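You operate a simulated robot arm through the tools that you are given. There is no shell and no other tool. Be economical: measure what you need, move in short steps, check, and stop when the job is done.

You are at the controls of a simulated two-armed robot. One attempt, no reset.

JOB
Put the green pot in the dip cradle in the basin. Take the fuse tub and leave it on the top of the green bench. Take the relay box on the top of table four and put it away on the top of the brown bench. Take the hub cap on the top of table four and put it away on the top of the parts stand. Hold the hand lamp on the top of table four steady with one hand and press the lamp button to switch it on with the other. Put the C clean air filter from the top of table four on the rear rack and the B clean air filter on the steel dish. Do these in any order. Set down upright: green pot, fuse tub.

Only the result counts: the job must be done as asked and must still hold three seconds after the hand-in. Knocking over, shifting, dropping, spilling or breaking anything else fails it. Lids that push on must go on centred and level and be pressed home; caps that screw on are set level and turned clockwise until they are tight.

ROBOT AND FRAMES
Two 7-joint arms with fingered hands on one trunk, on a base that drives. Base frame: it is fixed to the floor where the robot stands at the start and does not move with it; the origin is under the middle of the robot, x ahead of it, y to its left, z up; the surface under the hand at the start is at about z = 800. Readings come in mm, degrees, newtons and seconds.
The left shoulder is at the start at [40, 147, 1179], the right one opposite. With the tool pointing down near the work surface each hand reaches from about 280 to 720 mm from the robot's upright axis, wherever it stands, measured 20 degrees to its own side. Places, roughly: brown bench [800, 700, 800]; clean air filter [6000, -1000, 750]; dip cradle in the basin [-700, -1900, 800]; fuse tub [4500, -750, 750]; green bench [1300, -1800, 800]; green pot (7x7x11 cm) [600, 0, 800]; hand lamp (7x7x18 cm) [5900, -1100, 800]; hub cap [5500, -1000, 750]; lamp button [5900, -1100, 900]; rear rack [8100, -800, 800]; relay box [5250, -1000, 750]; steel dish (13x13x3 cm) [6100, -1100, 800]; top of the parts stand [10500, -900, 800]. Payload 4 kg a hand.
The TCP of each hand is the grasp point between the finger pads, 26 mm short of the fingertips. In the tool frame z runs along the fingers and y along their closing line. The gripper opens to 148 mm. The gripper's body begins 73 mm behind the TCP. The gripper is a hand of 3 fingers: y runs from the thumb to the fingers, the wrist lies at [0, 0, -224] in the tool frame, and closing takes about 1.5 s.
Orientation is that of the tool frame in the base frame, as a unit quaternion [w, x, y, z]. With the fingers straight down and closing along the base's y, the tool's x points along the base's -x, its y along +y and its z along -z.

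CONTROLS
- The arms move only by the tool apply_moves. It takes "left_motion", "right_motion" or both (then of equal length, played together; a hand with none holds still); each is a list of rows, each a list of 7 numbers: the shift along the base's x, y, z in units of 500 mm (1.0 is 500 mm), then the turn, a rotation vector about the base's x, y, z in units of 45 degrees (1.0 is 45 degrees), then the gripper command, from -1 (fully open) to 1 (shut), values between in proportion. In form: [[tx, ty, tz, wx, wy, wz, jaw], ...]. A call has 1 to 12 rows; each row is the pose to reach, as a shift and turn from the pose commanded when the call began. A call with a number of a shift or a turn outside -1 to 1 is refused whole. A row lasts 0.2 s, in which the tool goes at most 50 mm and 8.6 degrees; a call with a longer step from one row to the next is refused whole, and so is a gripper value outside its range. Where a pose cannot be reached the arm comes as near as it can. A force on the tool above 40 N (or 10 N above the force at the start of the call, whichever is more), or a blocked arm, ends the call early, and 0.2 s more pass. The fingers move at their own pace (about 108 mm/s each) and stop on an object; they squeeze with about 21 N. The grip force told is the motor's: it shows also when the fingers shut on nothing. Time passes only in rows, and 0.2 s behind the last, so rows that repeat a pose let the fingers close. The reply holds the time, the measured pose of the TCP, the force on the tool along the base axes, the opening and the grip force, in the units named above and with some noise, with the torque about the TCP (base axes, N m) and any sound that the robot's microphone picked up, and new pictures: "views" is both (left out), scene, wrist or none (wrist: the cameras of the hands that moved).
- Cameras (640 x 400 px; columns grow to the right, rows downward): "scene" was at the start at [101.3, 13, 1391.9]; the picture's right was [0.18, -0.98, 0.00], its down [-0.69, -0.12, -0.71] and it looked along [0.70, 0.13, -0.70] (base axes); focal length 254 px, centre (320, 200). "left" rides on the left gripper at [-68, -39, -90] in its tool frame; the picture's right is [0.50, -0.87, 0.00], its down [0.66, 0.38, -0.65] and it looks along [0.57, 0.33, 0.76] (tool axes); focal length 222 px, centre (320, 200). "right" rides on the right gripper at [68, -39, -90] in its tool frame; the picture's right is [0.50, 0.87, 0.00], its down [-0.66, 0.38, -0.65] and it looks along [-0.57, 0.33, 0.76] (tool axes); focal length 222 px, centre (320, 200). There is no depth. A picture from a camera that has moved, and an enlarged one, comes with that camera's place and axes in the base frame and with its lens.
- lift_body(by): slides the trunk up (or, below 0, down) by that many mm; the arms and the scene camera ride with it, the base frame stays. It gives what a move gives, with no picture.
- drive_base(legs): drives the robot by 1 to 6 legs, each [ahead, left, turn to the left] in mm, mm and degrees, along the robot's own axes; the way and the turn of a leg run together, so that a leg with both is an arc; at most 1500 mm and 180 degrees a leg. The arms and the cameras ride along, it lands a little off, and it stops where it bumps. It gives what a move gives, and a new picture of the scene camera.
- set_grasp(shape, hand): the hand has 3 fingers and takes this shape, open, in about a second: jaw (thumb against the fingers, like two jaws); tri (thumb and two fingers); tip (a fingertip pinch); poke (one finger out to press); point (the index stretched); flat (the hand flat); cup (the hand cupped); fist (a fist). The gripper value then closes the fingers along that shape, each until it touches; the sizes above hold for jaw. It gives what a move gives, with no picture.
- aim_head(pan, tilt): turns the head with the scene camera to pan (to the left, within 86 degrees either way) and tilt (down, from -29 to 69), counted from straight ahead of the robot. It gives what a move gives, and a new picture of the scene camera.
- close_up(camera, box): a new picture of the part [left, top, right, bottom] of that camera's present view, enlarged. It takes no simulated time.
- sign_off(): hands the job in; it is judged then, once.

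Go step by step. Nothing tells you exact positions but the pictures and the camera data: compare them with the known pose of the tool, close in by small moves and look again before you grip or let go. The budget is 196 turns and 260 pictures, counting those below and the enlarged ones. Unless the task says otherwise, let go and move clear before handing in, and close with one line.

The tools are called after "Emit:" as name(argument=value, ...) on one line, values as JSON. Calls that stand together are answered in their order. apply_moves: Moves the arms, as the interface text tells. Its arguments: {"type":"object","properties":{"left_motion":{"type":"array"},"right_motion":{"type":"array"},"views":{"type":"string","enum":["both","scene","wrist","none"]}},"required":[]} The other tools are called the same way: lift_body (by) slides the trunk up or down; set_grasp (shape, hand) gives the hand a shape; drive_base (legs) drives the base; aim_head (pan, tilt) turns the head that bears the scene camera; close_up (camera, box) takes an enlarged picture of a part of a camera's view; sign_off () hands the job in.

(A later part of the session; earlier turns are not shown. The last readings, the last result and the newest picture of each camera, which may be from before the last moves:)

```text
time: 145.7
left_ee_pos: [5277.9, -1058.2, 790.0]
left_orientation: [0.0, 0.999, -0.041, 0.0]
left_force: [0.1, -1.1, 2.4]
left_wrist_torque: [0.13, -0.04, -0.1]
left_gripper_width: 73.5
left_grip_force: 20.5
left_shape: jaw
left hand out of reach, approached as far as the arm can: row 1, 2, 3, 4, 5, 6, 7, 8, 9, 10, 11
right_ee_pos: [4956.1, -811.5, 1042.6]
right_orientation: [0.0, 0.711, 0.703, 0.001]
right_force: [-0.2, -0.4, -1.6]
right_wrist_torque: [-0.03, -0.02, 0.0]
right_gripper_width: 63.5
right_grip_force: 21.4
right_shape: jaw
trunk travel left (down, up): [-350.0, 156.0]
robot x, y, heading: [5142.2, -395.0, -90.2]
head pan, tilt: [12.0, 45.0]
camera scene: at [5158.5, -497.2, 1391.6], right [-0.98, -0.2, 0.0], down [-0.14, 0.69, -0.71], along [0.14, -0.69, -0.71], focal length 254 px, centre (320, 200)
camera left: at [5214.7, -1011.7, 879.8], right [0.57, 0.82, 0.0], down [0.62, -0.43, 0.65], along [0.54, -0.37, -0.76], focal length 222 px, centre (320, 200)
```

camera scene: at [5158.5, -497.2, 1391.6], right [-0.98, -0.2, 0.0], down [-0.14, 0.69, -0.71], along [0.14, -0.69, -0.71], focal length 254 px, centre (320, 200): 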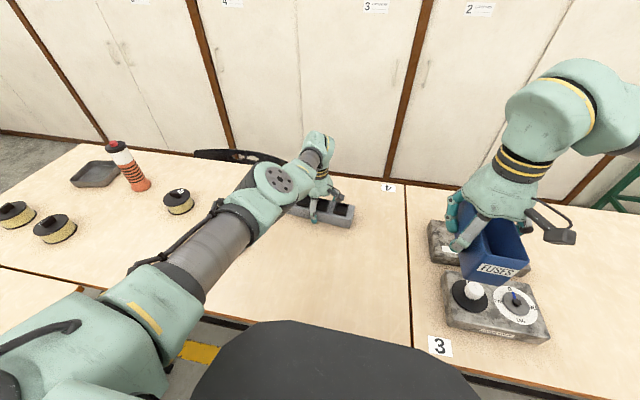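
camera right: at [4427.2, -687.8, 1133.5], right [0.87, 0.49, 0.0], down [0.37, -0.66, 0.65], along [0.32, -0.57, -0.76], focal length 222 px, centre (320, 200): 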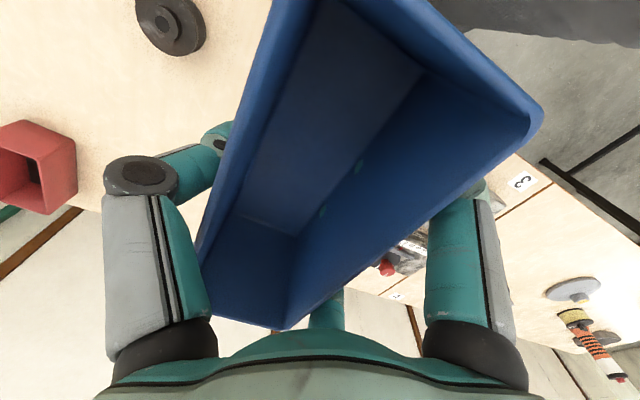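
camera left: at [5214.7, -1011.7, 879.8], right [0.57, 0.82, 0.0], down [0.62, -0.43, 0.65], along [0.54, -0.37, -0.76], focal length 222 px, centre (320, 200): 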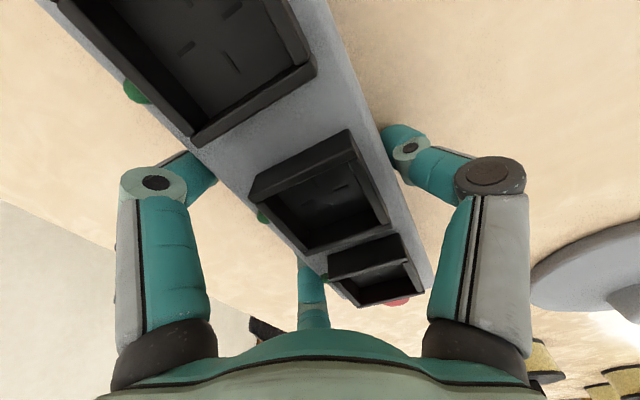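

The relay box is gripped. I'll lift it gently while drawing back a little.

Emit:
apply_moves(left_motion=[[0, 0, 0.02, 0, 0, 0, 1], [0, 0.01, 0.07, 0, 0, 0, 1], [0, 0.03, 0.14, 0, 0, 0, 1], [0, 0.06, 0.22, 0, 0, 0, 1], [0, 0.1, 0.3, 0, 0, 0, 1], [0, 0.16, 0.36, 0, 0, 0, 1], [0.04, 0.24, 0.4, 0, 0, 0, 1], [0.08, 0.32, 0.44, 0, 0, 0, 1], [0.12, 0.4, 0.46, 0, 0, 0, 1]])

```text
time: 147.7
left_ee_pos: [5295.2, -1068.9, 1050.9]
left_orientation: [-0.003, 0.999, -0.042, -0.001]
left_force: [-1.1, 1.4, -7.4]
left_wrist_torque: [-0.13, -0.04, 0.0]
left_gripper_width: 70.7
left_grip_force: 21.0
left_shape: jaw
left hand out of reach, approached as far as the arm can: row 2, 3, 4, 5, 6, 7, 8, 9
right_ee_pos: [4956.4, -812.5, 1043.4]
right_orientation: [0.0, 0.711, 0.703, 0.001]
right_force: [-0.1, -0.8, -0.7]
right_wrist_torque: [-0.04, 0.0, 0.0]
right_gripper_width: 63.5
right_grip_force: 20.7
right_shape: jaw
trunk travel left (down, up): [-350.0, 156.0]
robot x, y, heading: [5145.9, -393.1, -90.7]
head pan, tilt: [12.0, 45.0]
camera scene: at [5158.8, -496.5, 1392.1], right [-0.98, -0.2, 0.0], down [-0.14, 0.69, -0.71], along [0.14, -0.69, -0.71], focal length 254 px, centre (320, 200)
camera left: at [5232.9, -1025.5, 1141.0], right [0.57, 0.82, 0.0], down [0.62, -0.44, 0.65], along [0.54, -0.37, -0.76], focal length 222 px, centre (320, 200)
```

scene: 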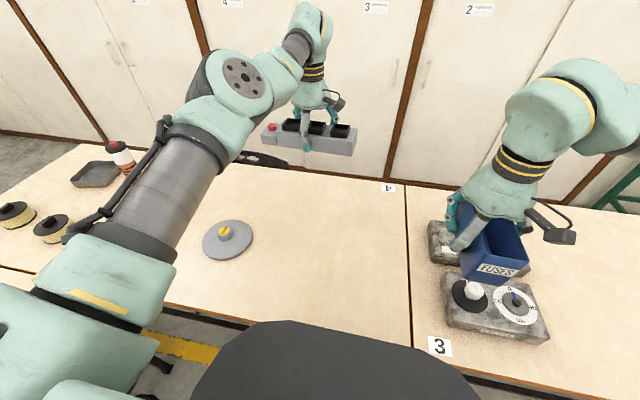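
left: 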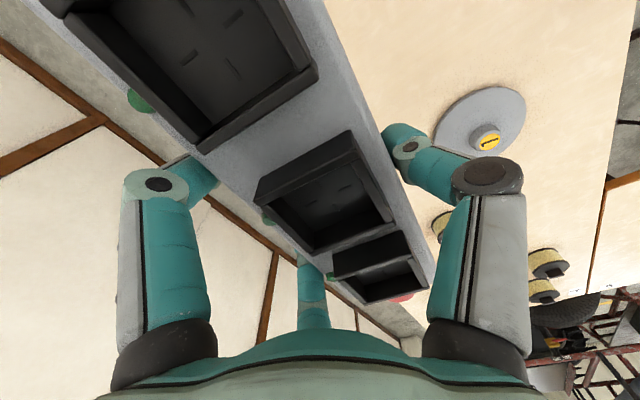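

Both items are held. I'll back out of the U, turn, and carry them back toward the brown bench.

Emit:
drive_base(legs=[[-1450, 0, 0], [-1450, 0, 0], [-170, 0, 0], [0, 0, -89.5]])

Emit:
aim_head(pan=5, tilt=20)

```text
time: 166.7
left_ee_pos: [4481.3, 2516.9, 1050.9]
left_orientation: [0.001, -0.681, 0.733, -0.001]
left_force: [1.1, 0.1, -2.9]
left_wrist_torque: [0.0, 0.03, 0.01]
left_gripper_width: 70.0
left_grip_force: 20.7
left_shape: jaw
right_ee_pos: [4737.7, 2860.0, 1041.5]
right_orientation: [0.001, 1.0, -0.001, 0.001]
right_force: [0.5, 0.8, -1.6]
right_wrist_torque: [-0.01, 0.01, -0.01]
right_gripper_width: 63.4
right_grip_force: 20.8
right_shape: jaw
trunk travel left (down, up): [-350.0, 156.0]
robot x, y, heading: [5157.5, 2678.4, -180.2]
head pan, tilt: [12.0, 45.0]
camera scene: at [5055.3, 2658.9, 1391.5], right [-0.21, 0.98, 0.0], down [0.69, 0.15, -0.71], along [-0.69, -0.15, -0.71], focal length 254 px, centre (320, 200)
```

scene: 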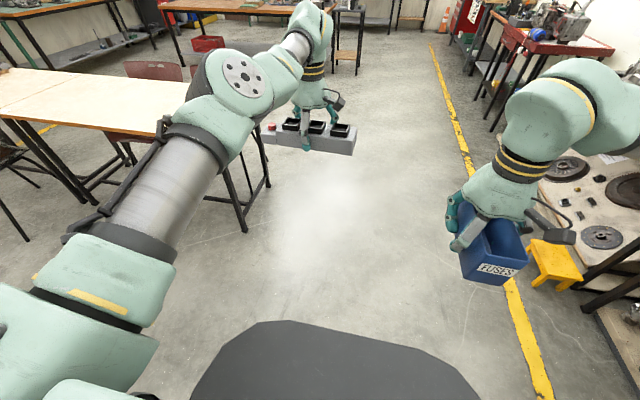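

```text
time: 167.5
left_ee_pos: [4480.7, 2517.1, 1050.6]
left_orientation: [0.001, -0.681, 0.732, -0.002]
left_force: [-0.3, -0.5, -3.1]
left_wrist_torque: [-0.04, 0.0, -0.01]
left_gripper_width: 70.2
left_grip_force: 20.6
left_shape: jaw
right_ee_pos: [4737.5, 2859.4, 1043.8]
right_orientation: [0.001, 1.0, -0.001, 0.001]
right_force: [-0.5, 0.0, -1.4]
right_wrist_torque: [-0.02, 0.04, -0.01]
right_gripper_width: 63.6
right_grip_force: 21.2
right_shape: jaw
trunk travel left (down, up): [-350.0, 156.0]
robot x, y, heading: [5156.8, 2680.4, -180.0]
head pan, tilt: [5.0, 20.0]
camera scene: at [5042.0, 2667.7, 1430.1], right [-0.09, 1.0, 0.0], down [0.34, 0.03, -0.94], along [-0.94, -0.08, -0.34], focal length 254 px, centre (320, 200)
```

scene: 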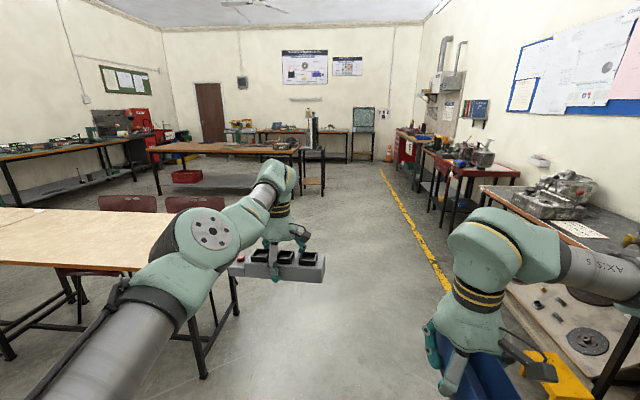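

I'll drive along the aisle and then across to face the brown bench from its far side.

Emit:
drive_base(legs=[[1450, 0, 0], [1250, 0, 0], [0, 1450, 0], [0, 900, 0]])

Emit:
close_up(camera="scene", box=[120, 130, 560, 400])

```text
time: 191.8
left_ee_pos: [1757.5, 165.7, 1049.6]
left_orientation: [0.001, -0.679, 0.734, -0.001]
left_force: [-0.2, -0.2, -3.6]
left_wrist_torque: [0.04, 0.02, 0.02]
left_gripper_width: 70.2
left_grip_force: 20.5
left_shape: jaw
right_ee_pos: [2016.2, 507.4, 1041.9]
right_orientation: [0.002, 1.0, -0.003, 0.001]
right_force: [-0.2, -1.1, -1.0]
right_wrist_torque: [-0.02, 0.02, 0.0]
right_gripper_width: 63.8
right_grip_force: 21.0
right_shape: jaw
trunk travel left (down, up): [-350.0, 156.0]
robot x, y, heading: [2431.5, 320.6, 179.8]
head pan, tilt: [5.0, 20.0]
camera scene: at [2320.3, 313.0, 1430.2], right [-0.08, 1.0, 0.0], down [0.34, 0.03, -0.94], along [-0.94, -0.08, -0.34], focal length 254 px, centre (320, 200)
```

scene: 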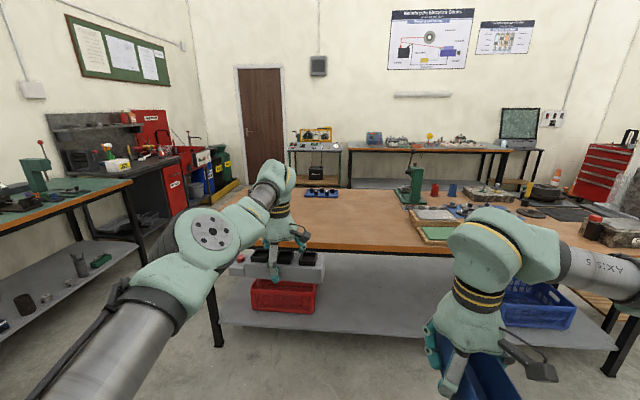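

```text
1.45 times, centred on (340, 265) of scene
camera zoom: at [2320.3, 313.0, 1430.2], right [-0.08, 1.0, 0.0], down [0.34, 0.03, -0.94], along [-0.94, -0.08, -0.34], focal length 370 px, centre (291, 106)
```

zoom: 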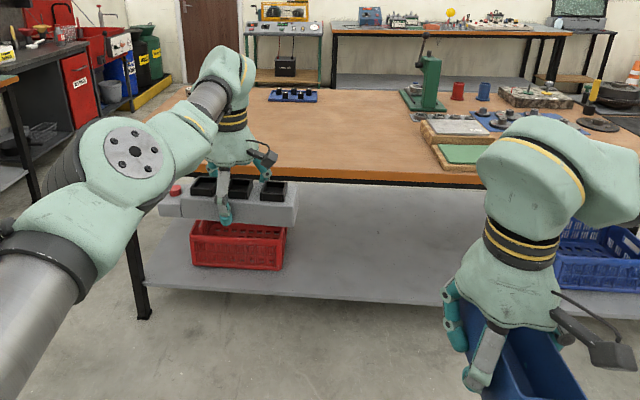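

The brown bench is clear around [930, 160]. I'll drive up to it.

Emit:
drive_base(legs=[[820, 0, 0]])

Emit:
aim_head(pan=10, tilt=42)

```text
time: 196.3
left_ee_pos: [926.1, 164.0, 1051.0]
left_orientation: [0.001, -0.681, 0.733, -0.001]
left_force: [0.5, 0.1, -3.9]
left_wrist_torque: [0.01, 0.02, 0.01]
left_gripper_width: 69.9
left_grip_force: 21.1
left_shape: jaw
right_ee_pos: [1183.3, 506.6, 1041.3]
right_orientation: [0.001, 1.0, -0.001, 0.001]
right_force: [-0.1, -0.3, -0.8]
right_wrist_torque: [-0.04, -0.02, 0.0]
right_gripper_width: 63.8
right_grip_force: 21.0
right_shape: jaw
trunk travel left (down, up): [-350.0, 156.0]
robot x, y, heading: [1603.4, 323.0, -180.1]
head pan, tilt: [5.0, 20.0]
camera scene: at [1488.0, 314.2, 1430.2], right [-0.09, 1.0, 0.0], down [0.34, 0.03, -0.94], along [-0.94, -0.08, -0.34], focal length 254 px, centre (320, 200)
```

scene: 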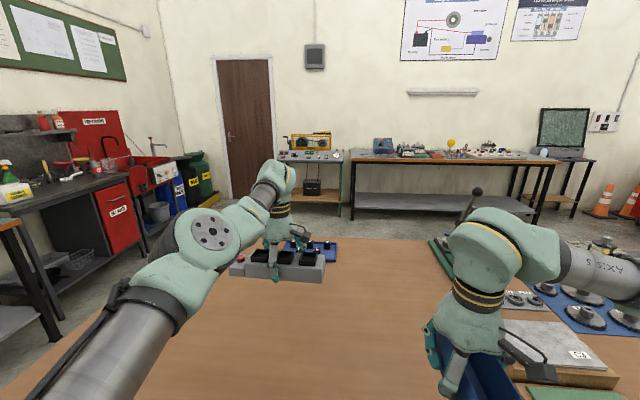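

```text
time: 197.1
left_ee_pos: [926.8, 163.8, 1050.8]
left_orientation: [0.0, -0.68, 0.733, -0.001]
left_force: [-0.4, 0.1, -2.4]
left_wrist_torque: [0.0, 0.03, 0.01]
left_gripper_width: 70.2
left_grip_force: 20.9
left_shape: jaw
right_ee_pos: [1181.6, 506.1, 1041.9]
right_orientation: [0.002, 1.0, -0.001, 0.001]
right_force: [-0.8, -0.4, -1.6]
right_wrist_torque: [-0.02, 0.01, 0.01]
right_gripper_width: 63.8
right_grip_force: 20.6
right_shape: jaw
trunk travel left (down, up): [-350.0, 156.0]
robot x, y, heading: [1598.9, 324.2, -180.1]
head pan, tilt: [10.0, 42.0]
camera scene: at [1497.9, 307.8, 1395.9], right [-0.17, 0.98, 0.0], down [0.66, 0.12, -0.74], along [-0.73, -0.13, -0.67], focal length 254 px, centre (320, 200)
```

scene: 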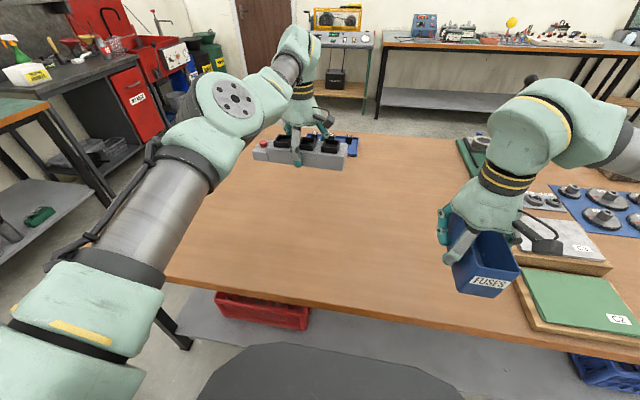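

The spot is clear. I'll lower the relay box straight down.

Emit:
apply_moves(left_motion=[[0, 0, -0.08, 0, 0, 0, 1], [0, 0, -0.16, 0, 0, 0, 1], [0, 0, -0.24, 0, 0, 0, 1], [0, 0, -0.32, 0, 0, 0, 1], [0, 0, -0.37, 0, 0, 0, 1], [0, 0, -0.395, 0, 0, 0, 1], [0, 0, -0.41, 0, 0, 0, 1], [0, 0, -0.42, 0, 0, 0, 1], [0, 0, -0.43, 0, 0, 0, 1]])

```text
time: 199.1
left_ee_pos: [930.0, 163.5, 836.0]
left_orientation: [0.001, -0.681, 0.733, -0.001]
left_force: [0.4, 0.1, -3.0]
left_wrist_torque: [0.02, 0.01, -0.02]
left_gripper_width: 70.0
left_grip_force: 21.4
left_shape: jaw
left hand out of reach, approached as far as the arm can: row 1, 2, 3, 9
right_ee_pos: [1180.6, 506.1, 1042.3]
right_orientation: [0.001, 1.0, -0.001, 0.001]
right_force: [0.6, -0.3, -1.3]
right_wrist_torque: [-0.03, 0.0, -0.01]
right_gripper_width: 63.7
right_grip_force: 20.6
right_shape: jaw
trunk travel left (down, up): [-350.0, 156.0]
robot x, y, heading: [1602.2, 322.5, -179.9]
head pan, tilt: [10.0, 42.0]
camera scene: at [1497.9, 307.9, 1395.8], right [-0.17, 0.98, 0.0], down [0.66, 0.12, -0.74], along [-0.73, -0.13, -0.67], focal length 254 px, centre (320, 200)
camera left: at [973.9, 229.6, 927.0], right [0.83, -0.56, 0.0], down [-0.43, -0.63, 0.65], along [-0.36, -0.54, -0.76], focal length 222 px, centre (320, 200)
```

scene: 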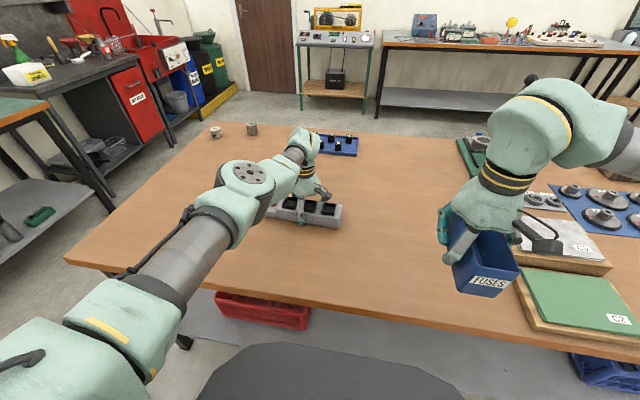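
left: 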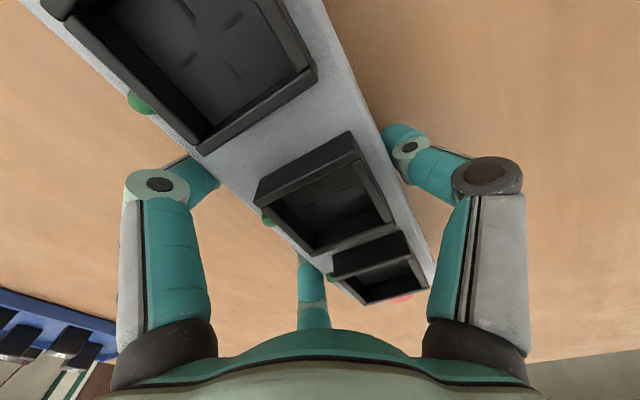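

Not touching yet. I'll continue down in small steps.

Emit:
apply_moves(left_motion=[[0.004, 0, -0.008, 0, 0, 0, 1], [0.004, 0, -0.016, 0, 0, 0, 1], [0.004, 0, -0.024, 0, 0, 0, 1], [0.004, 0, -0.03, 0, 0, 0, 1], [0.004, 0, -0.03, 0, 0, 0, 1]], views="wrist")

```text
time: 200.3
left_ee_pos: [933.0, 163.8, 827.5]
left_orientation: [-0.003, -0.681, 0.732, 0.001]
left_force: [-0.6, -1.3, 31.7]
left_wrist_torque: [-0.16, -0.59, -0.11]
left_gripper_width: 70.2
left_grip_force: 21.0
left_shape: jaw
right_ee_pos: [1185.9, 507.7, 1044.1]
right_orientation: [0.002, 1.0, 0.0, -0.001]
right_force: [-0.2, 1.1, -1.9]
right_wrist_torque: [0.02, 0.01, 0.03]
right_gripper_width: 63.2
right_grip_force: 20.9
right_shape: jaw
trunk travel left (down, up): [-350.0, 156.0]
robot x, y, heading: [1598.1, 324.3, -180.0]
head pan, tilt: [10.0, 42.0]
camera left: at [977.9, 229.5, 917.7], right [0.83, -0.56, 0.0], down [-0.42, -0.63, 0.66], along [-0.37, -0.54, -0.75], focal length 222 px, centre (320, 200)
```

left: 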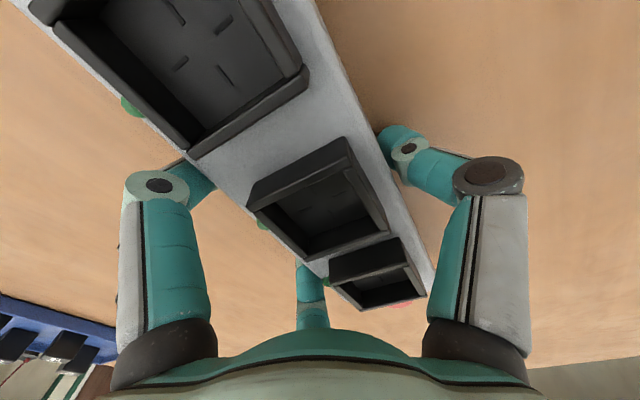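

It's on the bench. I'll ease off, open and rise.

Emit:
apply_moves(left_motion=[[0, 0, 0.01, 0, 0, 0, 1], [0, 0, 0.01, 0, 0, 0, 0.5], [0, 0, 0.01, 0, 0, 0, -0.2], [0, 0, 0.01, 0, 0, 0, -0.9], [0, 0, 0.01, 0, 0, 0, -0.9], [0, 0, 0.01, 0, 0, 0, -0.9], [0, 0, 0.05, 0, 0, 0, -0.9], [0, 0, 0.13, 0, 0, 0, -0.9], [0, 0, 0.21, 0, 0, 0, -0.9], [0, 0, 0.3, 0, 0, 0, -0.9], [0, 0, 0.39, 0, 0, 0, -0.9]])

```text
time: 202.7
left_ee_pos: [931.7, 163.5, 1017.8]
left_orientation: [0.002, -0.681, 0.733, -0.001]
left_force: [0.6, 0.4, 0.3]
left_wrist_torque: [0.01, -0.03, -0.02]
left_gripper_width: 140.6
left_grip_force: 0.0
left_shape: jaw
right_ee_pos: [1182.1, 507.3, 1043.6]
right_orientation: [0.001, 1.0, -0.001, 0.001]
right_force: [0.6, 0.0, -1.4]
right_wrist_torque: [0.0, -0.02, -0.02]
right_gripper_width: 63.3
right_grip_force: 20.7
right_shape: jaw
trunk travel left (down, up): [-350.0, 156.0]
robot x, y, heading: [1604.5, 320.5, -180.0]
head pan, tilt: [10.0, 42.0]
camera scene: at [1499.2, 307.7, 1395.9], right [-0.17, 0.98, 0.0], down [0.66, 0.12, -0.74], along [-0.73, -0.13, -0.67], focal length 254 px, centre (320, 200)
camera left: at [977.4, 229.0, 1108.9], right [0.83, -0.56, 0.0], down [-0.43, -0.63, 0.65], along [-0.37, -0.54, -0.76], focal length 222 px, centre (320, 200)
```

scene: 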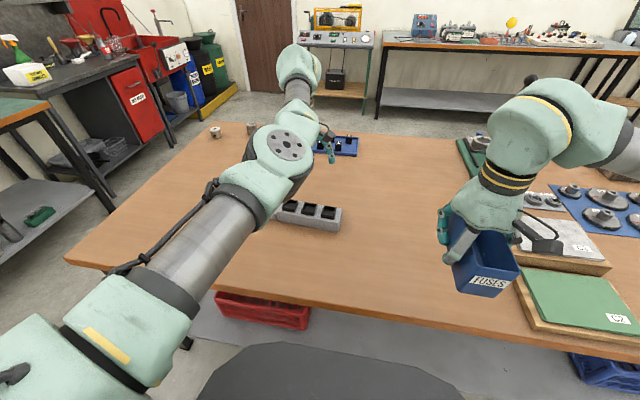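
left: 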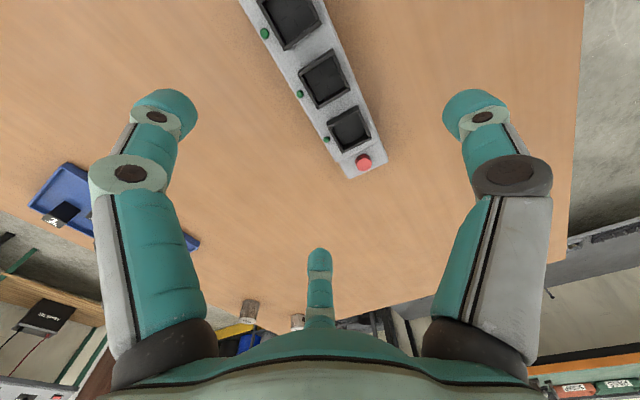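

The relay box is placed. I'll back off, turn to the green bench and look for a free spot.

Emit:
drive_base(legs=[[-600, 0, 0], [0, 0, 90], [800, 300, 0]])

Emit:
aim_head(pan=-25, tilt=25)

```text
time: 214.1
left_ee_pos: [2654.9, -1149.6, 1017.5]
left_orientation: [-0.002, 0.999, -0.037, 0.0]
left_force: [-0.4, 0.5, 0.2]
left_wrist_torque: [0.0, 0.01, 0.03]
left_gripper_width: 140.4
left_grip_force: 0.1
left_shape: jaw
right_ee_pos: [2312.8, -899.2, 1042.5]
right_orientation: [0.0, 0.708, 0.706, 0.001]
right_force: [0.4, -0.2, -1.4]
right_wrist_torque: [0.01, -0.03, 0.02]
right_gripper_width: 63.4
right_grip_force: 20.6
right_shape: jaw
trunk travel left (down, up): [-350.0, 156.0]
robot x, y, heading: [2492.7, -480.7, -90.1]
head pan, tilt: [10.0, 42.0]
camera scene: at [2510.2, -586.0, 1395.9], right [-0.98, -0.17, 0.0], down [-0.12, 0.66, -0.74], along [0.13, -0.73, -0.67], focal length 254 px, centre (320, 200)
```

scene: 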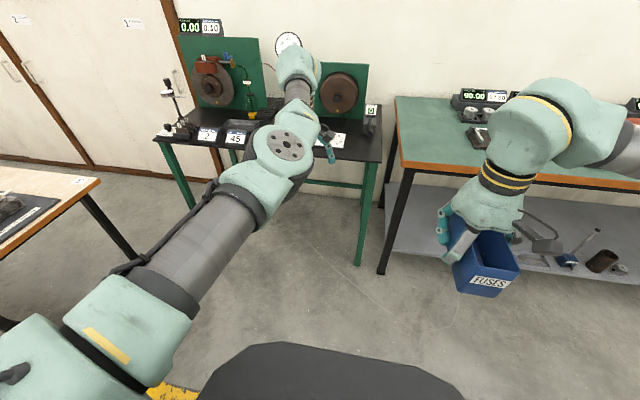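

```text
time: 215.1
left_ee_pos: [2655.5, -1151.0, 1017.3]
left_orientation: [-0.003, 0.999, -0.037, 0.0]
left_force: [0.6, -0.4, 0.3]
left_wrist_torque: [0.01, 0.02, -0.04]
left_gripper_width: 140.2
left_grip_force: 0.1
left_shape: jaw
right_ee_pos: [2312.2, -899.4, 1042.2]
right_orientation: [0.001, 0.708, 0.706, 0.001]
right_force: [0.1, 0.4, -2.5]
right_wrist_torque: [-0.03, -0.04, -0.02]
right_gripper_width: 63.5
right_grip_force: 21.3
right_shape: jaw
trunk travel left (down, up): [-350.0, 156.0]
robot x, y, heading: [2494.6, -483.5, -89.9]
head pan, tilt: [-25.0, 25.0]
camera scene: at [2456.9, -587.4, 1422.1], right [-0.91, 0.42, 0.0], down [0.18, 0.38, -0.91], along [-0.38, -0.82, -0.42], focal length 254 px, centre (320, 200)
```

scene: 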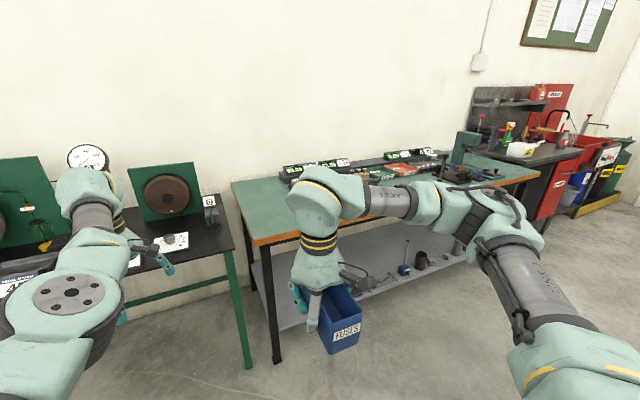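

There's free green surface near the bench's left front corner, around [2150, -1680]. First I'll tuck the left arm back to its start posture.

Emit:
apply_moves(left_motion=[[0.04, 0.08, 0.02, 0, 0, 0.15, -1], [0.08, 0.16, 0.04, 0, 0, 0.3, -1], [0.12, 0.24, 0.06, 0, 0, 0.45, -1], [0.16, 0.32, 0.08, 0, 0, 0.6, -1], [0.22, 0.38, 0.1, 0, 0, 0.75, -1], [0.28, 0.44, 0.12, 0, 0, 0.9, -1], [0.34, 0.5, 0.14, 0, 0, 1, -1]], views="none")

Emit:
apply_moves(left_motion=[[0, 0, 0, 0, 0, 0.15, -1], [0.02, 0.02, 0, 0, 0, 0.3, -1], [0.04, 0.04, 0, 0, 0, 0.45, -1], [0.06, 0.06, 0, 0, 0, 0.6, -1], [0.08, 0.08, 0, 0, 0, 0.75, -1], [0.1, 0.09, 0, 0, 0, 0.9, -1], [0.1, 0.09, 0, 0, 0, 1, -1]], views="none")

Emit:
drive_base(legs=[[620, -190, 0]])

Emit:
aim_head(pan=-15, tilt=45)

```text
time: 216.7
left_ee_pos: [2831.1, -901.2, 1087.8]
left_orientation: [-0.002, 0.937, 0.348, -0.001]
left_force: [0.7, -0.6, -1.1]
left_wrist_torque: [0.02, -0.03, -0.01]
left_gripper_width: 148.1
left_grip_force: 0.0
left_shape: jaw
left hand out of reach, approached as far as the arm can: row 2, 3, 4, 5, 6, 7
right_ee_pos: [2312.3, -900.8, 1042.3]
right_orientation: [0.0, 0.708, 0.706, 0.001]
right_force: [0.1, -0.1, -1.8]
right_wrist_torque: [0.01, 0.0, 0.0]
right_gripper_width: 63.1
right_grip_force: 20.9
right_shape: jaw
trunk travel left (down, up): [-350.0, 156.0]
robot x, y, heading: [2496.6, -482.9, -89.8]
head pan, tilt: [-25.0, 25.0]
```

```text
time: 218.3
left_ee_pos: [2882.2, -856.4, 1088.0]
left_orientation: [-0.002, 0.732, 0.681, -0.002]
left_force: [-0.5, 0.7, 0.3]
left_wrist_torque: [-0.03, 0.0, 0.01]
left_gripper_width: 148.2
left_grip_force: 0.0
left_shape: jaw
right_ee_pos: [2313.8, -900.4, 1043.3]
right_orientation: [0.0, 0.708, 0.707, 0.002]
right_force: [-0.6, 0.4, -2.0]
right_wrist_torque: [-0.01, -0.03, 0.0]
right_gripper_width: 63.4
right_grip_force: 20.9
right_shape: jaw
trunk travel left (down, up): [-350.0, 156.0]
robot x, y, heading: [2494.8, -484.2, -90.2]
head pan, tilt: [-25.0, 25.0]
```

```text
time: 221.9
left_ee_pos: [2690.7, -1480.1, 1088.0]
left_orientation: [-0.001, 0.734, 0.679, -0.002]
left_force: [-0.8, -0.3, -0.8]
left_wrist_torque: [-0.03, -0.01, 0.01]
left_gripper_width: 147.7
left_grip_force: 0.0
left_shape: jaw
right_ee_pos: [2121.9, -1521.1, 1042.8]
right_orientation: [0.0, 0.708, 0.706, 0.002]
right_force: [0.1, -0.6, -2.2]
right_wrist_torque: [0.01, -0.04, -0.02]
right_gripper_width: 63.4
right_grip_force: 20.5
right_shape: jaw
trunk travel left (down, up): [-350.0, 156.0]
robot x, y, heading: [2304.0, -1102.7, -90.2]
head pan, tilt: [-25.0, 25.0]
camera scene: at [2266.3, -1208.3, 1422.2], right [-0.91, 0.43, 0.0], down [0.18, 0.38, -0.91], along [-0.39, -0.82, -0.42], focal length 254 px, centre (320, 200)
```

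scene: 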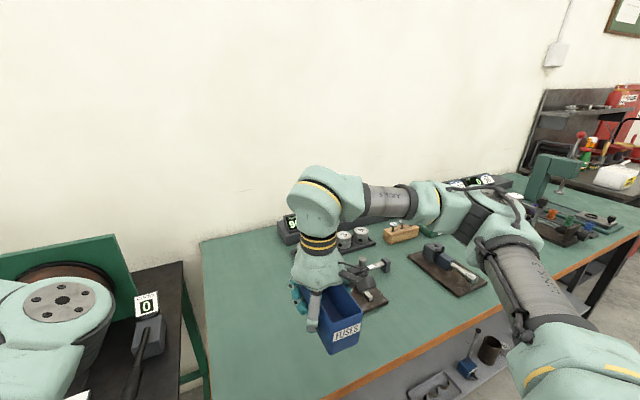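

```text
time: 222.7
left_ee_pos: [2690.6, -1478.4, 1087.9]
left_orientation: [-0.002, 0.733, 0.68, -0.001]
left_force: [0.2, 0.3, -0.4]
left_wrist_torque: [0.03, 0.01, 0.04]
left_gripper_width: 147.9
left_grip_force: 0.0
left_shape: jaw
right_ee_pos: [2120.5, -1520.6, 1042.4]
right_orientation: [0.0, 0.708, 0.706, 0.001]
right_force: [0.1, -0.1, -0.9]
right_wrist_torque: [-0.01, -0.03, 0.01]
right_gripper_width: 63.3
right_grip_force: 21.1
right_shape: jaw
trunk travel left (down, up): [-350.0, 156.0]
robot x, y, heading: [2304.1, -1103.4, -90.2]
head pan, tilt: [-15.0, 45.0]
camera scene: at [2284.0, -1203.9, 1391.6], right [-0.97, 0.26, 0.0], down [0.18, 0.68, -0.71], along [-0.19, -0.68, -0.71], focal length 254 px, centre (320, 200)
```

scene: 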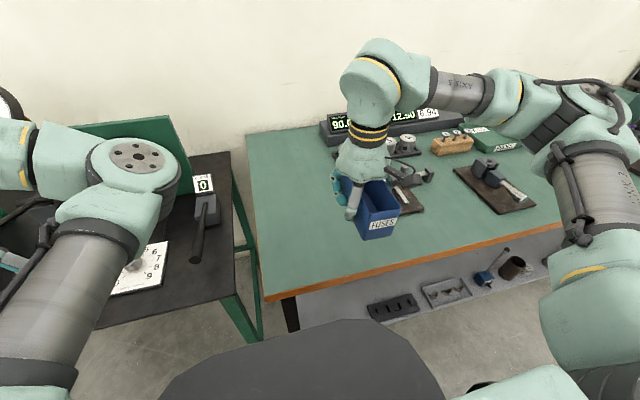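

The spot near [2175, -1660] is clear. I'll move the tub over it and lower it.

Emit:
apply_moves(right_motion=[[0.03, -0.08, 0, 0, 0, 0, 1], [0.06, -0.16, 0, 0, 0, 0, 1], [0.09, -0.24, -0.02, 0, 0, 0, 1], [0.11, -0.28, -0.08, 0, 0, 0, 1], [0.11, -0.28, -0.16, 0, 0, 0, 1], [0.11, -0.28, -0.24, 0, 0, 0, 1], [0.11, -0.28, -0.31, 0, 0, 0, 1], [0.11, -0.28, -0.36, 0, 0, 0, 1], [0.11, -0.28, -0.38, 0, 0, 0, 1], [0.11, -0.28, -0.39, 0, 0, 0, 1]])

```text
time: 224.6
left_ee_pos: [2690.6, -1476.1, 1088.8]
left_orientation: [-0.001, 0.734, 0.68, -0.001]
left_force: [0.1, 0.0, -0.6]
left_wrist_torque: [0.02, 0.02, -0.01]
left_gripper_width: 148.0
left_grip_force: 0.1
left_shape: jaw
right_ee_pos: [2177.4, -1663.7, 877.8]
right_orientation: [0.009, 0.71, 0.704, 0.0]
right_force: [-1.9, 7.7, 20.1]
right_wrist_torque: [0.11, 0.66, -0.21]
right_gripper_width: 63.7
right_grip_force: 20.6
right_shape: jaw
trunk travel left (down, up): [-350.0, 156.0]
robot x, y, heading: [2306.0, -1103.7, -90.3]
head pan, tilt: [-15.0, 45.0]
stopped in row 9 (right hand): the force on the tool passed its limit at 55 N (the readings are from after the stop); the commanded pose is now the measured one
camera scene: at [2284.2, -1200.5, 1391.9], right [-0.97, 0.26, 0.0], down [0.19, 0.68, -0.71], along [-0.19, -0.68, -0.71], focal length 254 px, centre (320, 200)
camera right: at [2137.3, -1595.5, 966.1], right [0.87, 0.49, 0.0], down [0.37, -0.65, 0.67], along [0.33, -0.58, -0.75], focal length 222 px, centre (320, 200)
```

scene: 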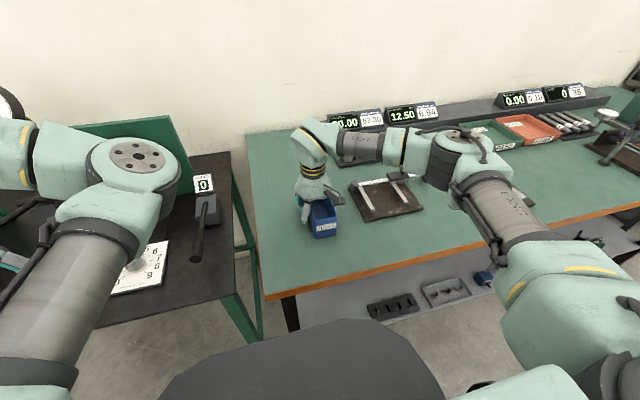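
right: 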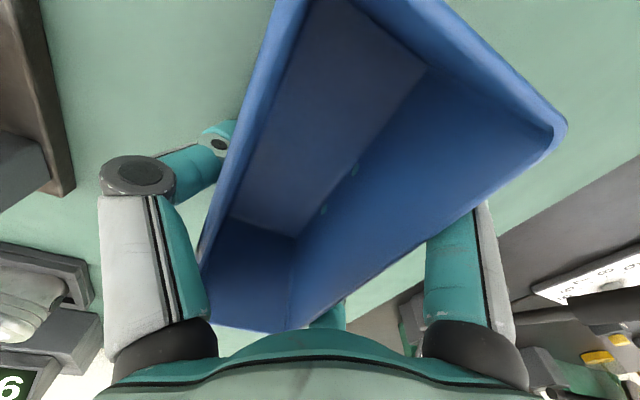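

The bench is a bit higher than expected and the tub has touched. I'll ease up to relieve the force and check.

Emit:
apply_moves(right_motion=[[0, 0, 0.008, 0, 0, 0, 1], [0, 0, 0.008, 0, 0, 0, 1]], views="wrist")

Emit:
close_up(camera="scene", box=[250, 140, 410, 240])

```text
time: 225.2
left_ee_pos: [2690.5, -1479.3, 1087.6]
left_orientation: [-0.001, 0.734, 0.68, -0.001]
left_force: [-0.6, -0.2, -0.8]
left_wrist_torque: [0.01, 0.02, -0.01]
left_gripper_width: 148.1
left_grip_force: 0.0
left_shape: jaw
right_ee_pos: [2176.1, -1664.9, 877.8]
right_orientation: [0.007, 0.71, 0.705, -0.001]
right_force: [0.8, 0.8, 6.0]
right_wrist_torque: [-0.02, 0.28, -0.03]
right_gripper_width: 63.8
right_grip_force: 21.2
right_shape: jaw
trunk travel left (down, up): [-350.0, 156.0]
robot x, y, heading: [2307.0, -1105.0, -90.1]
head pan, tilt: [-15.0, 45.0]
camera right: at [2137.2, -1597.2, 967.2], right [0.87, 0.49, 0.0], down [0.37, -0.65, 0.66], along [0.33, -0.58, -0.75], focal length 222 px, centre (320, 200)
```

right: 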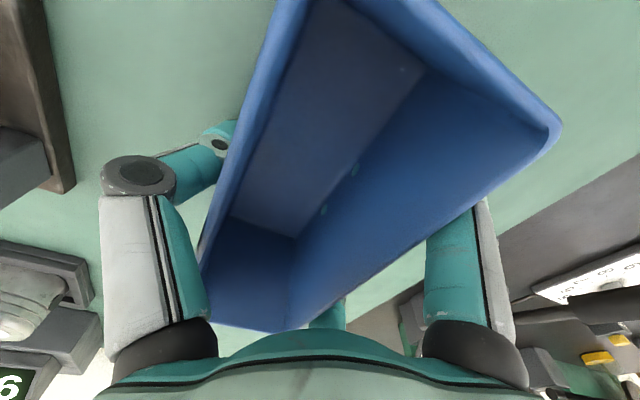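

```text
4.00 times, centred on (330, 190) of scene
camera zoom: at [2284.4, -1203.1, 1391.6], right [-0.97, 0.26, 0.0], down [0.18, 0.68, -0.71], along [-0.19, -0.68, -0.71], focal length 1017 px, centre (280, 240)
```

zoom: 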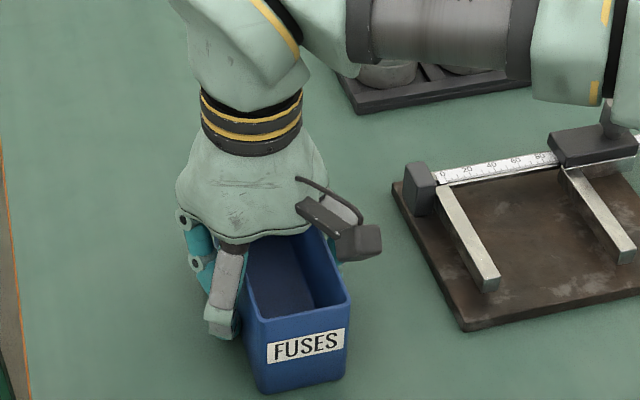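

The tub sits flat on the bench. I'll release it and rise.

Emit:
apply_moves(right_motion=[[0, 0, 0, 0, 0, 0, 0.5], [0, 0, 0, 0, 0, 0, -0.2], [0, 0, 0, 0, 0, 0, -0.8], [0.01, 0, 0, 0, 0, 0, -1], [0.01, 0, 0, 0, 0, 0, -1], [0.01, 0, 0.06, 0, 0, 0, -1], [0.01, 0, 0.14, 0, 0, 0, -1], [0.01, 0.04, 0.22, 0, 0, 0, -1], [0.01, 0.1, 0.3, 0, 0, 0, -1], [0, 0.18, 0.34, 0, 0, 0, -1], [-0.05, 0.26, 0.38, 0, 0, 0, -1]])

```text
refused: row 11 steps farther than a row can; nothing moved
```

Emit:
apply_moves(right_motion=[[0, 0, 0, 0, 0, 0, 0.5], [0, 0, 0, 0, 0, 0, -0.2], [0, 0, 0, 0, 0, 0, -0.8], [0.01, 0, 0, 0, 0, 0, -1], [0.01, 0, 0, 0, 0, 0, -1], [0.01, 0, 0.06, 0, 0, 0, -1], [0.01, 0, 0.14, 0, 0, 0, -1], [0.01, 0.04, 0.22, 0, 0, 0, -1], [0.01, 0.1, 0.28, 0, 0, 0, -1], [0, 0.17, 0.33, 0, 0, 0, -1], [0, 0.25, 0.36, 0, 0, 0, -1]])

```text
time: 227.6
left_ee_pos: [2690.6, -1478.3, 1089.0]
left_orientation: [-0.001, 0.734, 0.68, -0.001]
left_force: [0.3, -0.6, 0.3]
left_wrist_torque: [-0.02, 0.01, 0.04]
left_gripper_width: 147.9
left_grip_force: 0.0
left_shape: jaw
right_ee_pos: [2176.4, -1539.0, 1058.6]
right_orientation: [0.007, 0.71, 0.704, -0.001]
right_force: [0.8, -0.2, 0.4]
right_wrist_torque: [-0.03, -0.01, 0.0]
right_gripper_width: 147.7
right_grip_force: 0.1
right_shape: jaw
trunk travel left (down, up): [-350.0, 156.0]
robot x, y, heading: [2303.6, -1104.1, -90.2]
head pan, tilt: [-15.0, 45.0]
camera scene: at [2283.9, -1202.7, 1391.6], right [-0.97, 0.26, 0.0], down [0.19, 0.68, -0.71], along [-0.18, -0.68, -0.71], focal length 254 px, centre (320, 200)
camera right: at [2136.2, -1471.5, 1147.8], right [0.87, 0.49, 0.0], down [0.37, -0.65, 0.66], along [0.33, -0.58, -0.75], focal length 222 px, centre (320, 200)
```

scene: 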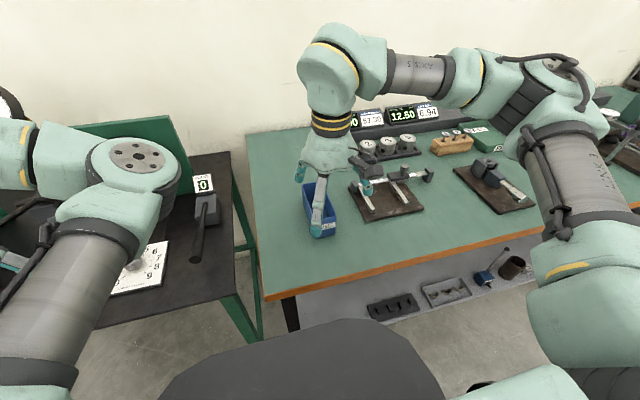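
right: 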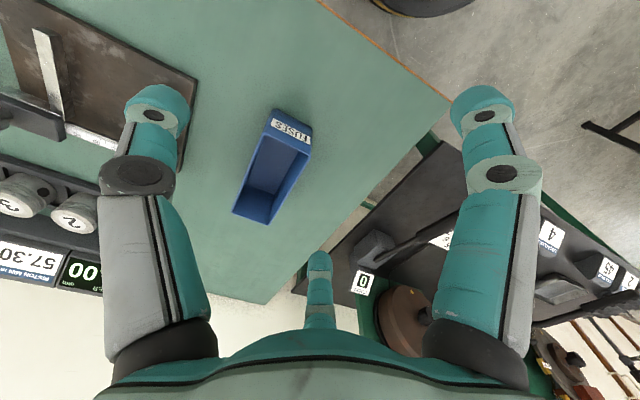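

The tub is placed upright. Next I'll return to the U interior for the hub cap, moving in reverse and sideways along the known clear path.

Emit:
drive_base(legs=[[-1450, 0, 0], [-1450, 0, 0], [-900, 0, 0], [0, 1450, 0], [0, 1450, 0], [0, 150, 0]])

Emit:
aim_head(pan=0, tilt=22)

```text
time: 260.6
left_ee_pos: [5762.7, 2392.7, 1087.8]
left_orientation: [-0.001, 0.726, 0.688, -0.001]
left_force: [-0.3, -0.6, 0.0]
left_wrist_torque: [0.03, -0.06, 0.01]
left_gripper_width: 148.1
left_grip_force: 0.1
left_shape: jaw
right_ee_pos: [5248.5, 2319.7, 1057.3]
right_orientation: [0.007, 0.702, 0.712, -0.001]
right_force: [0.0, 0.0, -0.2]
right_wrist_torque: [0.03, 0.0, 0.0]
right_gripper_width: 148.0
right_grip_force: 0.0
right_shape: jaw
trunk travel left (down, up): [-350.0, 156.0]
robot x, y, heading: [5369.5, 2762.1, -88.9]
head pan, tilt: [-15.0, 45.0]
camera scene: at [5348.8, 2658.9, 1391.5], right [-0.97, 0.24, 0.0], down [0.17, 0.69, -0.71], along [-0.17, -0.69, -0.71], focal length 254 px, centre (320, 200)
```

scene: 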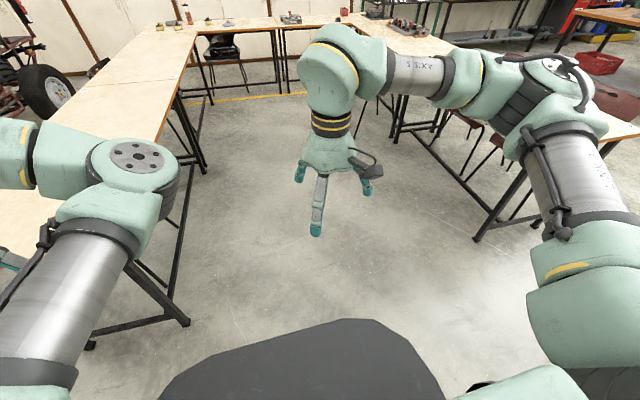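

```text
time: 261.4
left_ee_pos: [5764.2, 2392.4, 1087.7]
left_orientation: [-0.001, 0.726, 0.688, -0.001]
left_force: [0.0, -0.1, 0.2]
left_wrist_torque: [0.0, -0.01, 0.01]
left_gripper_width: 148.0
left_grip_force: 0.0
left_shape: jaw
right_ee_pos: [5250.9, 2320.0, 1057.4]
right_orientation: [0.007, 0.702, 0.712, 0.0]
right_force: [0.9, -0.3, 1.2]
right_wrist_torque: [-0.02, -0.02, -0.03]
right_gripper_width: 147.9
right_grip_force: 0.1
right_shape: jaw
trunk travel left (down, up): [-350.0, 156.0]
robot x, y, heading: [5367.7, 2759.1, -88.9]
head pan, tilt: [0.0, 22.0]
camera scene: at [5372.2, 2645.1, 1426.9], right [-1.0, -0.02, 0.0], down [-0.01, 0.38, -0.93], along [0.02, -0.93, -0.38], focal length 254 px, centre (320, 200)
```

scene: 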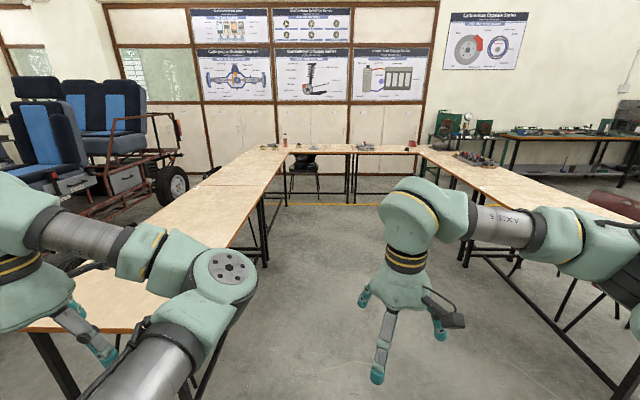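

The way is clear. I'll drive in to the table beside the hub cap.

Emit:
drive_base(legs=[[1450, 0, -1], [1450, 0, 0], [240, 0, 0]])

Emit:
aim_head(pan=25, tilt=40)

```text
time: 276.8
left_ee_pos: [5800.1, -750.2, 1087.6]
left_orientation: [-0.001, 0.729, 0.685, -0.002]
left_force: [-0.8, -0.2, -0.5]
left_wrist_torque: [0.02, 0.02, 0.0]
left_gripper_width: 147.8
left_grip_force: 0.1
left_shape: jaw
right_ee_pos: [5286.1, -819.8, 1057.6]
right_orientation: [0.006, 0.705, 0.709, -0.001]
right_force: [0.3, 0.2, -0.2]
right_wrist_torque: [-0.03, 0.01, 0.02]
right_gripper_width: 147.4
right_grip_force: 0.1
right_shape: jaw
trunk travel left (down, up): [-350.0, 156.0]
robot x, y, heading: [5409.0, -380.1, -89.4]
head pan, tilt: [0.0, 22.0]
camera scene: at [5411.4, -494.4, 1427.1], right [-1.0, -0.01, 0.0], down [0.0, 0.37, -0.93], along [0.01, -0.93, -0.37], focal length 254 px, centre (320, 200)
```

scene: 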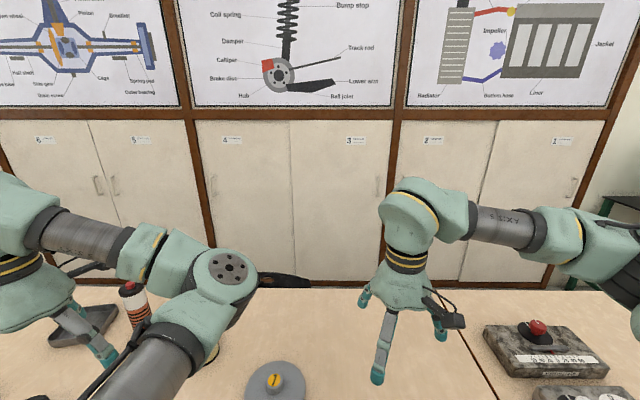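

```text
time: 277.7
left_ee_pos: [5800.6, -751.1, 1088.3]
left_orientation: [-0.001, 0.728, 0.685, -0.001]
left_force: [0.5, 0.0, -1.1]
left_wrist_torque: [0.0, 0.0, 0.03]
left_gripper_width: 147.8
left_grip_force: 0.1
left_shape: jaw
right_ee_pos: [5286.4, -820.1, 1058.1]
right_orientation: [0.005, 0.705, 0.709, 0.0]
right_force: [-0.1, 0.2, -0.1]
right_wrist_torque: [0.0, 0.0, -0.03]
right_gripper_width: 148.0
right_grip_force: 0.0
right_shape: jaw
trunk travel left (down, up): [-350.0, 156.0]
robot x, y, heading: [5410.6, -379.0, -89.4]
head pan, tilt: [25.0, 40.0]
camera scene: at [5447.0, -479.0, 1398.9], right [-0.9, -0.43, 0.0], down [-0.28, 0.58, -0.77], along [0.33, -0.69, -0.64], focal length 254 px, centre (320, 200)
```

scene: 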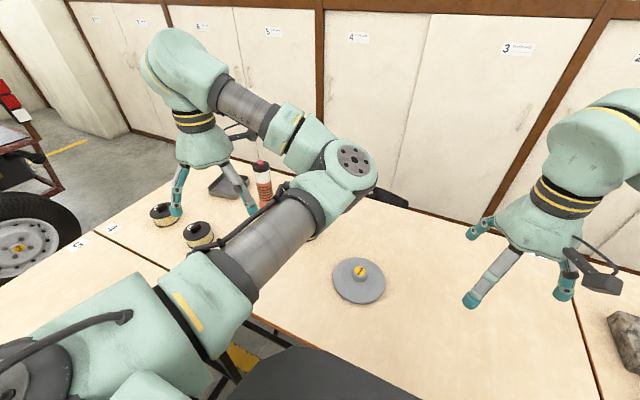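

I'll zoom in on the hub cap.

Emit:
close_up(camera="scene", box=[310, 240, 410, 315])

Emit:
close_up(camera="scene", box=[130, 140, 300, 260])

```text
5.33 times, centred on (360, 278) of scene
camera zoom: at [5447.0, -479.0, 1398.9], right [-0.9, -0.43, 0.0], down [-0.28, 0.58, -0.77], along [0.33, -0.69, -0.64], focal length 1356 px, centre (107, -213)
```

zoom: 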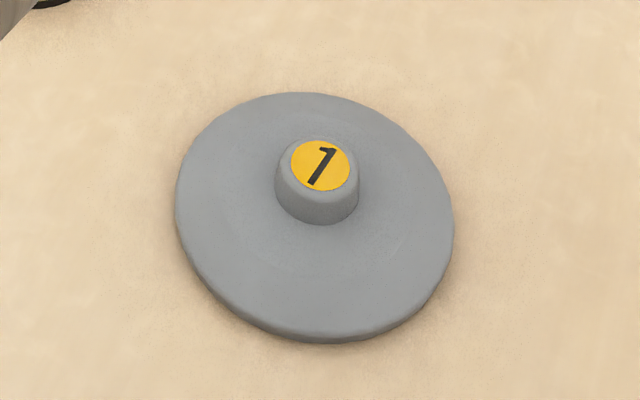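

```text
3.33 times, centred on (215, 200) of scene
camera zoom: at [5447.0, -479.0, 1398.9], right [-0.9, -0.43, 0.0], down [-0.28, 0.58, -0.77], along [0.33, -0.69, -0.64], focal length 848 px, centre (670, 200)
```

zoom: 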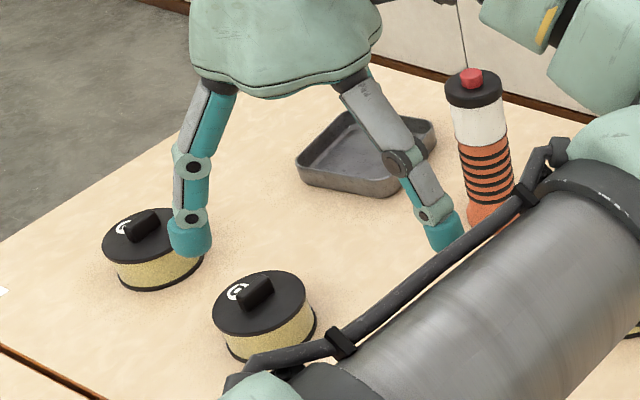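

The hub cap has a 43 mm boss, centred near [5525, -898]. I'll take the boss with the right hand: move above it and check.

Emit:
apply_moves(right_motion=[[0.08, -0.026, 0, 0, 0, 0, -1], [0.16, -0.052, 0, 0, 0, 0, -1], [0.24, -0.078, 0, 0, 0, 0, -1], [0.32, -0.104, 0, 0, 0, 0, -1], [0.4, -0.13, 0, 0, 0, 0, -1], [0.478, -0.156, 0, 0, 0, 0, -1], [0.478, -0.156, -0.08, 0, 0, 0, -1], [0.478, -0.156, -0.16, 0, 0, 0, -1], [0.478, -0.156, -0.24, 0, 0, 0, -1]])

```text
time: 279.7
left_ee_pos: [5800.9, -750.7, 1087.7]
left_orientation: [-0.001, 0.728, 0.685, -0.001]
left_force: [-0.2, -0.2, 0.7]
left_wrist_torque: [0.03, 0.01, 0.0]
left_gripper_width: 147.9
left_grip_force: 0.1
left_shape: jaw
right_ee_pos: [5527.4, -898.1, 936.8]
right_orientation: [0.006, 0.704, 0.71, -0.001]
right_force: [0.2, 0.8, -0.4]
right_wrist_torque: [0.03, 0.0, -0.01]
right_gripper_width: 147.9
right_grip_force: 0.1
right_shape: jaw
trunk travel left (down, up): [-350.0, 156.0]
robot x, y, heading: [5411.3, -381.8, -89.1]
head pan, tilt: [25.0, 40.0]
camera scene: at [5447.8, -479.7, 1398.8], right [-0.9, -0.43, 0.0], down [-0.28, 0.58, -0.77], along [0.33, -0.69, -0.64], focal length 254 px, centre (320, 200)
camera right: at [5486.6, -831.3, 1026.5], right [0.86, 0.51, 0.0], down [0.38, -0.65, 0.66], along [0.34, -0.57, -0.75], focal length 222 px, centre (320, 200)
```

scene: 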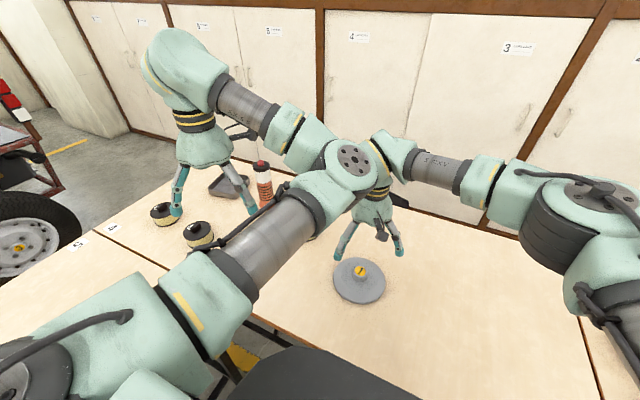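
right: 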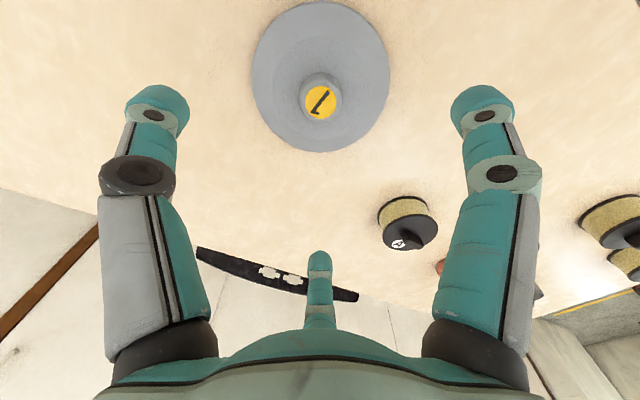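

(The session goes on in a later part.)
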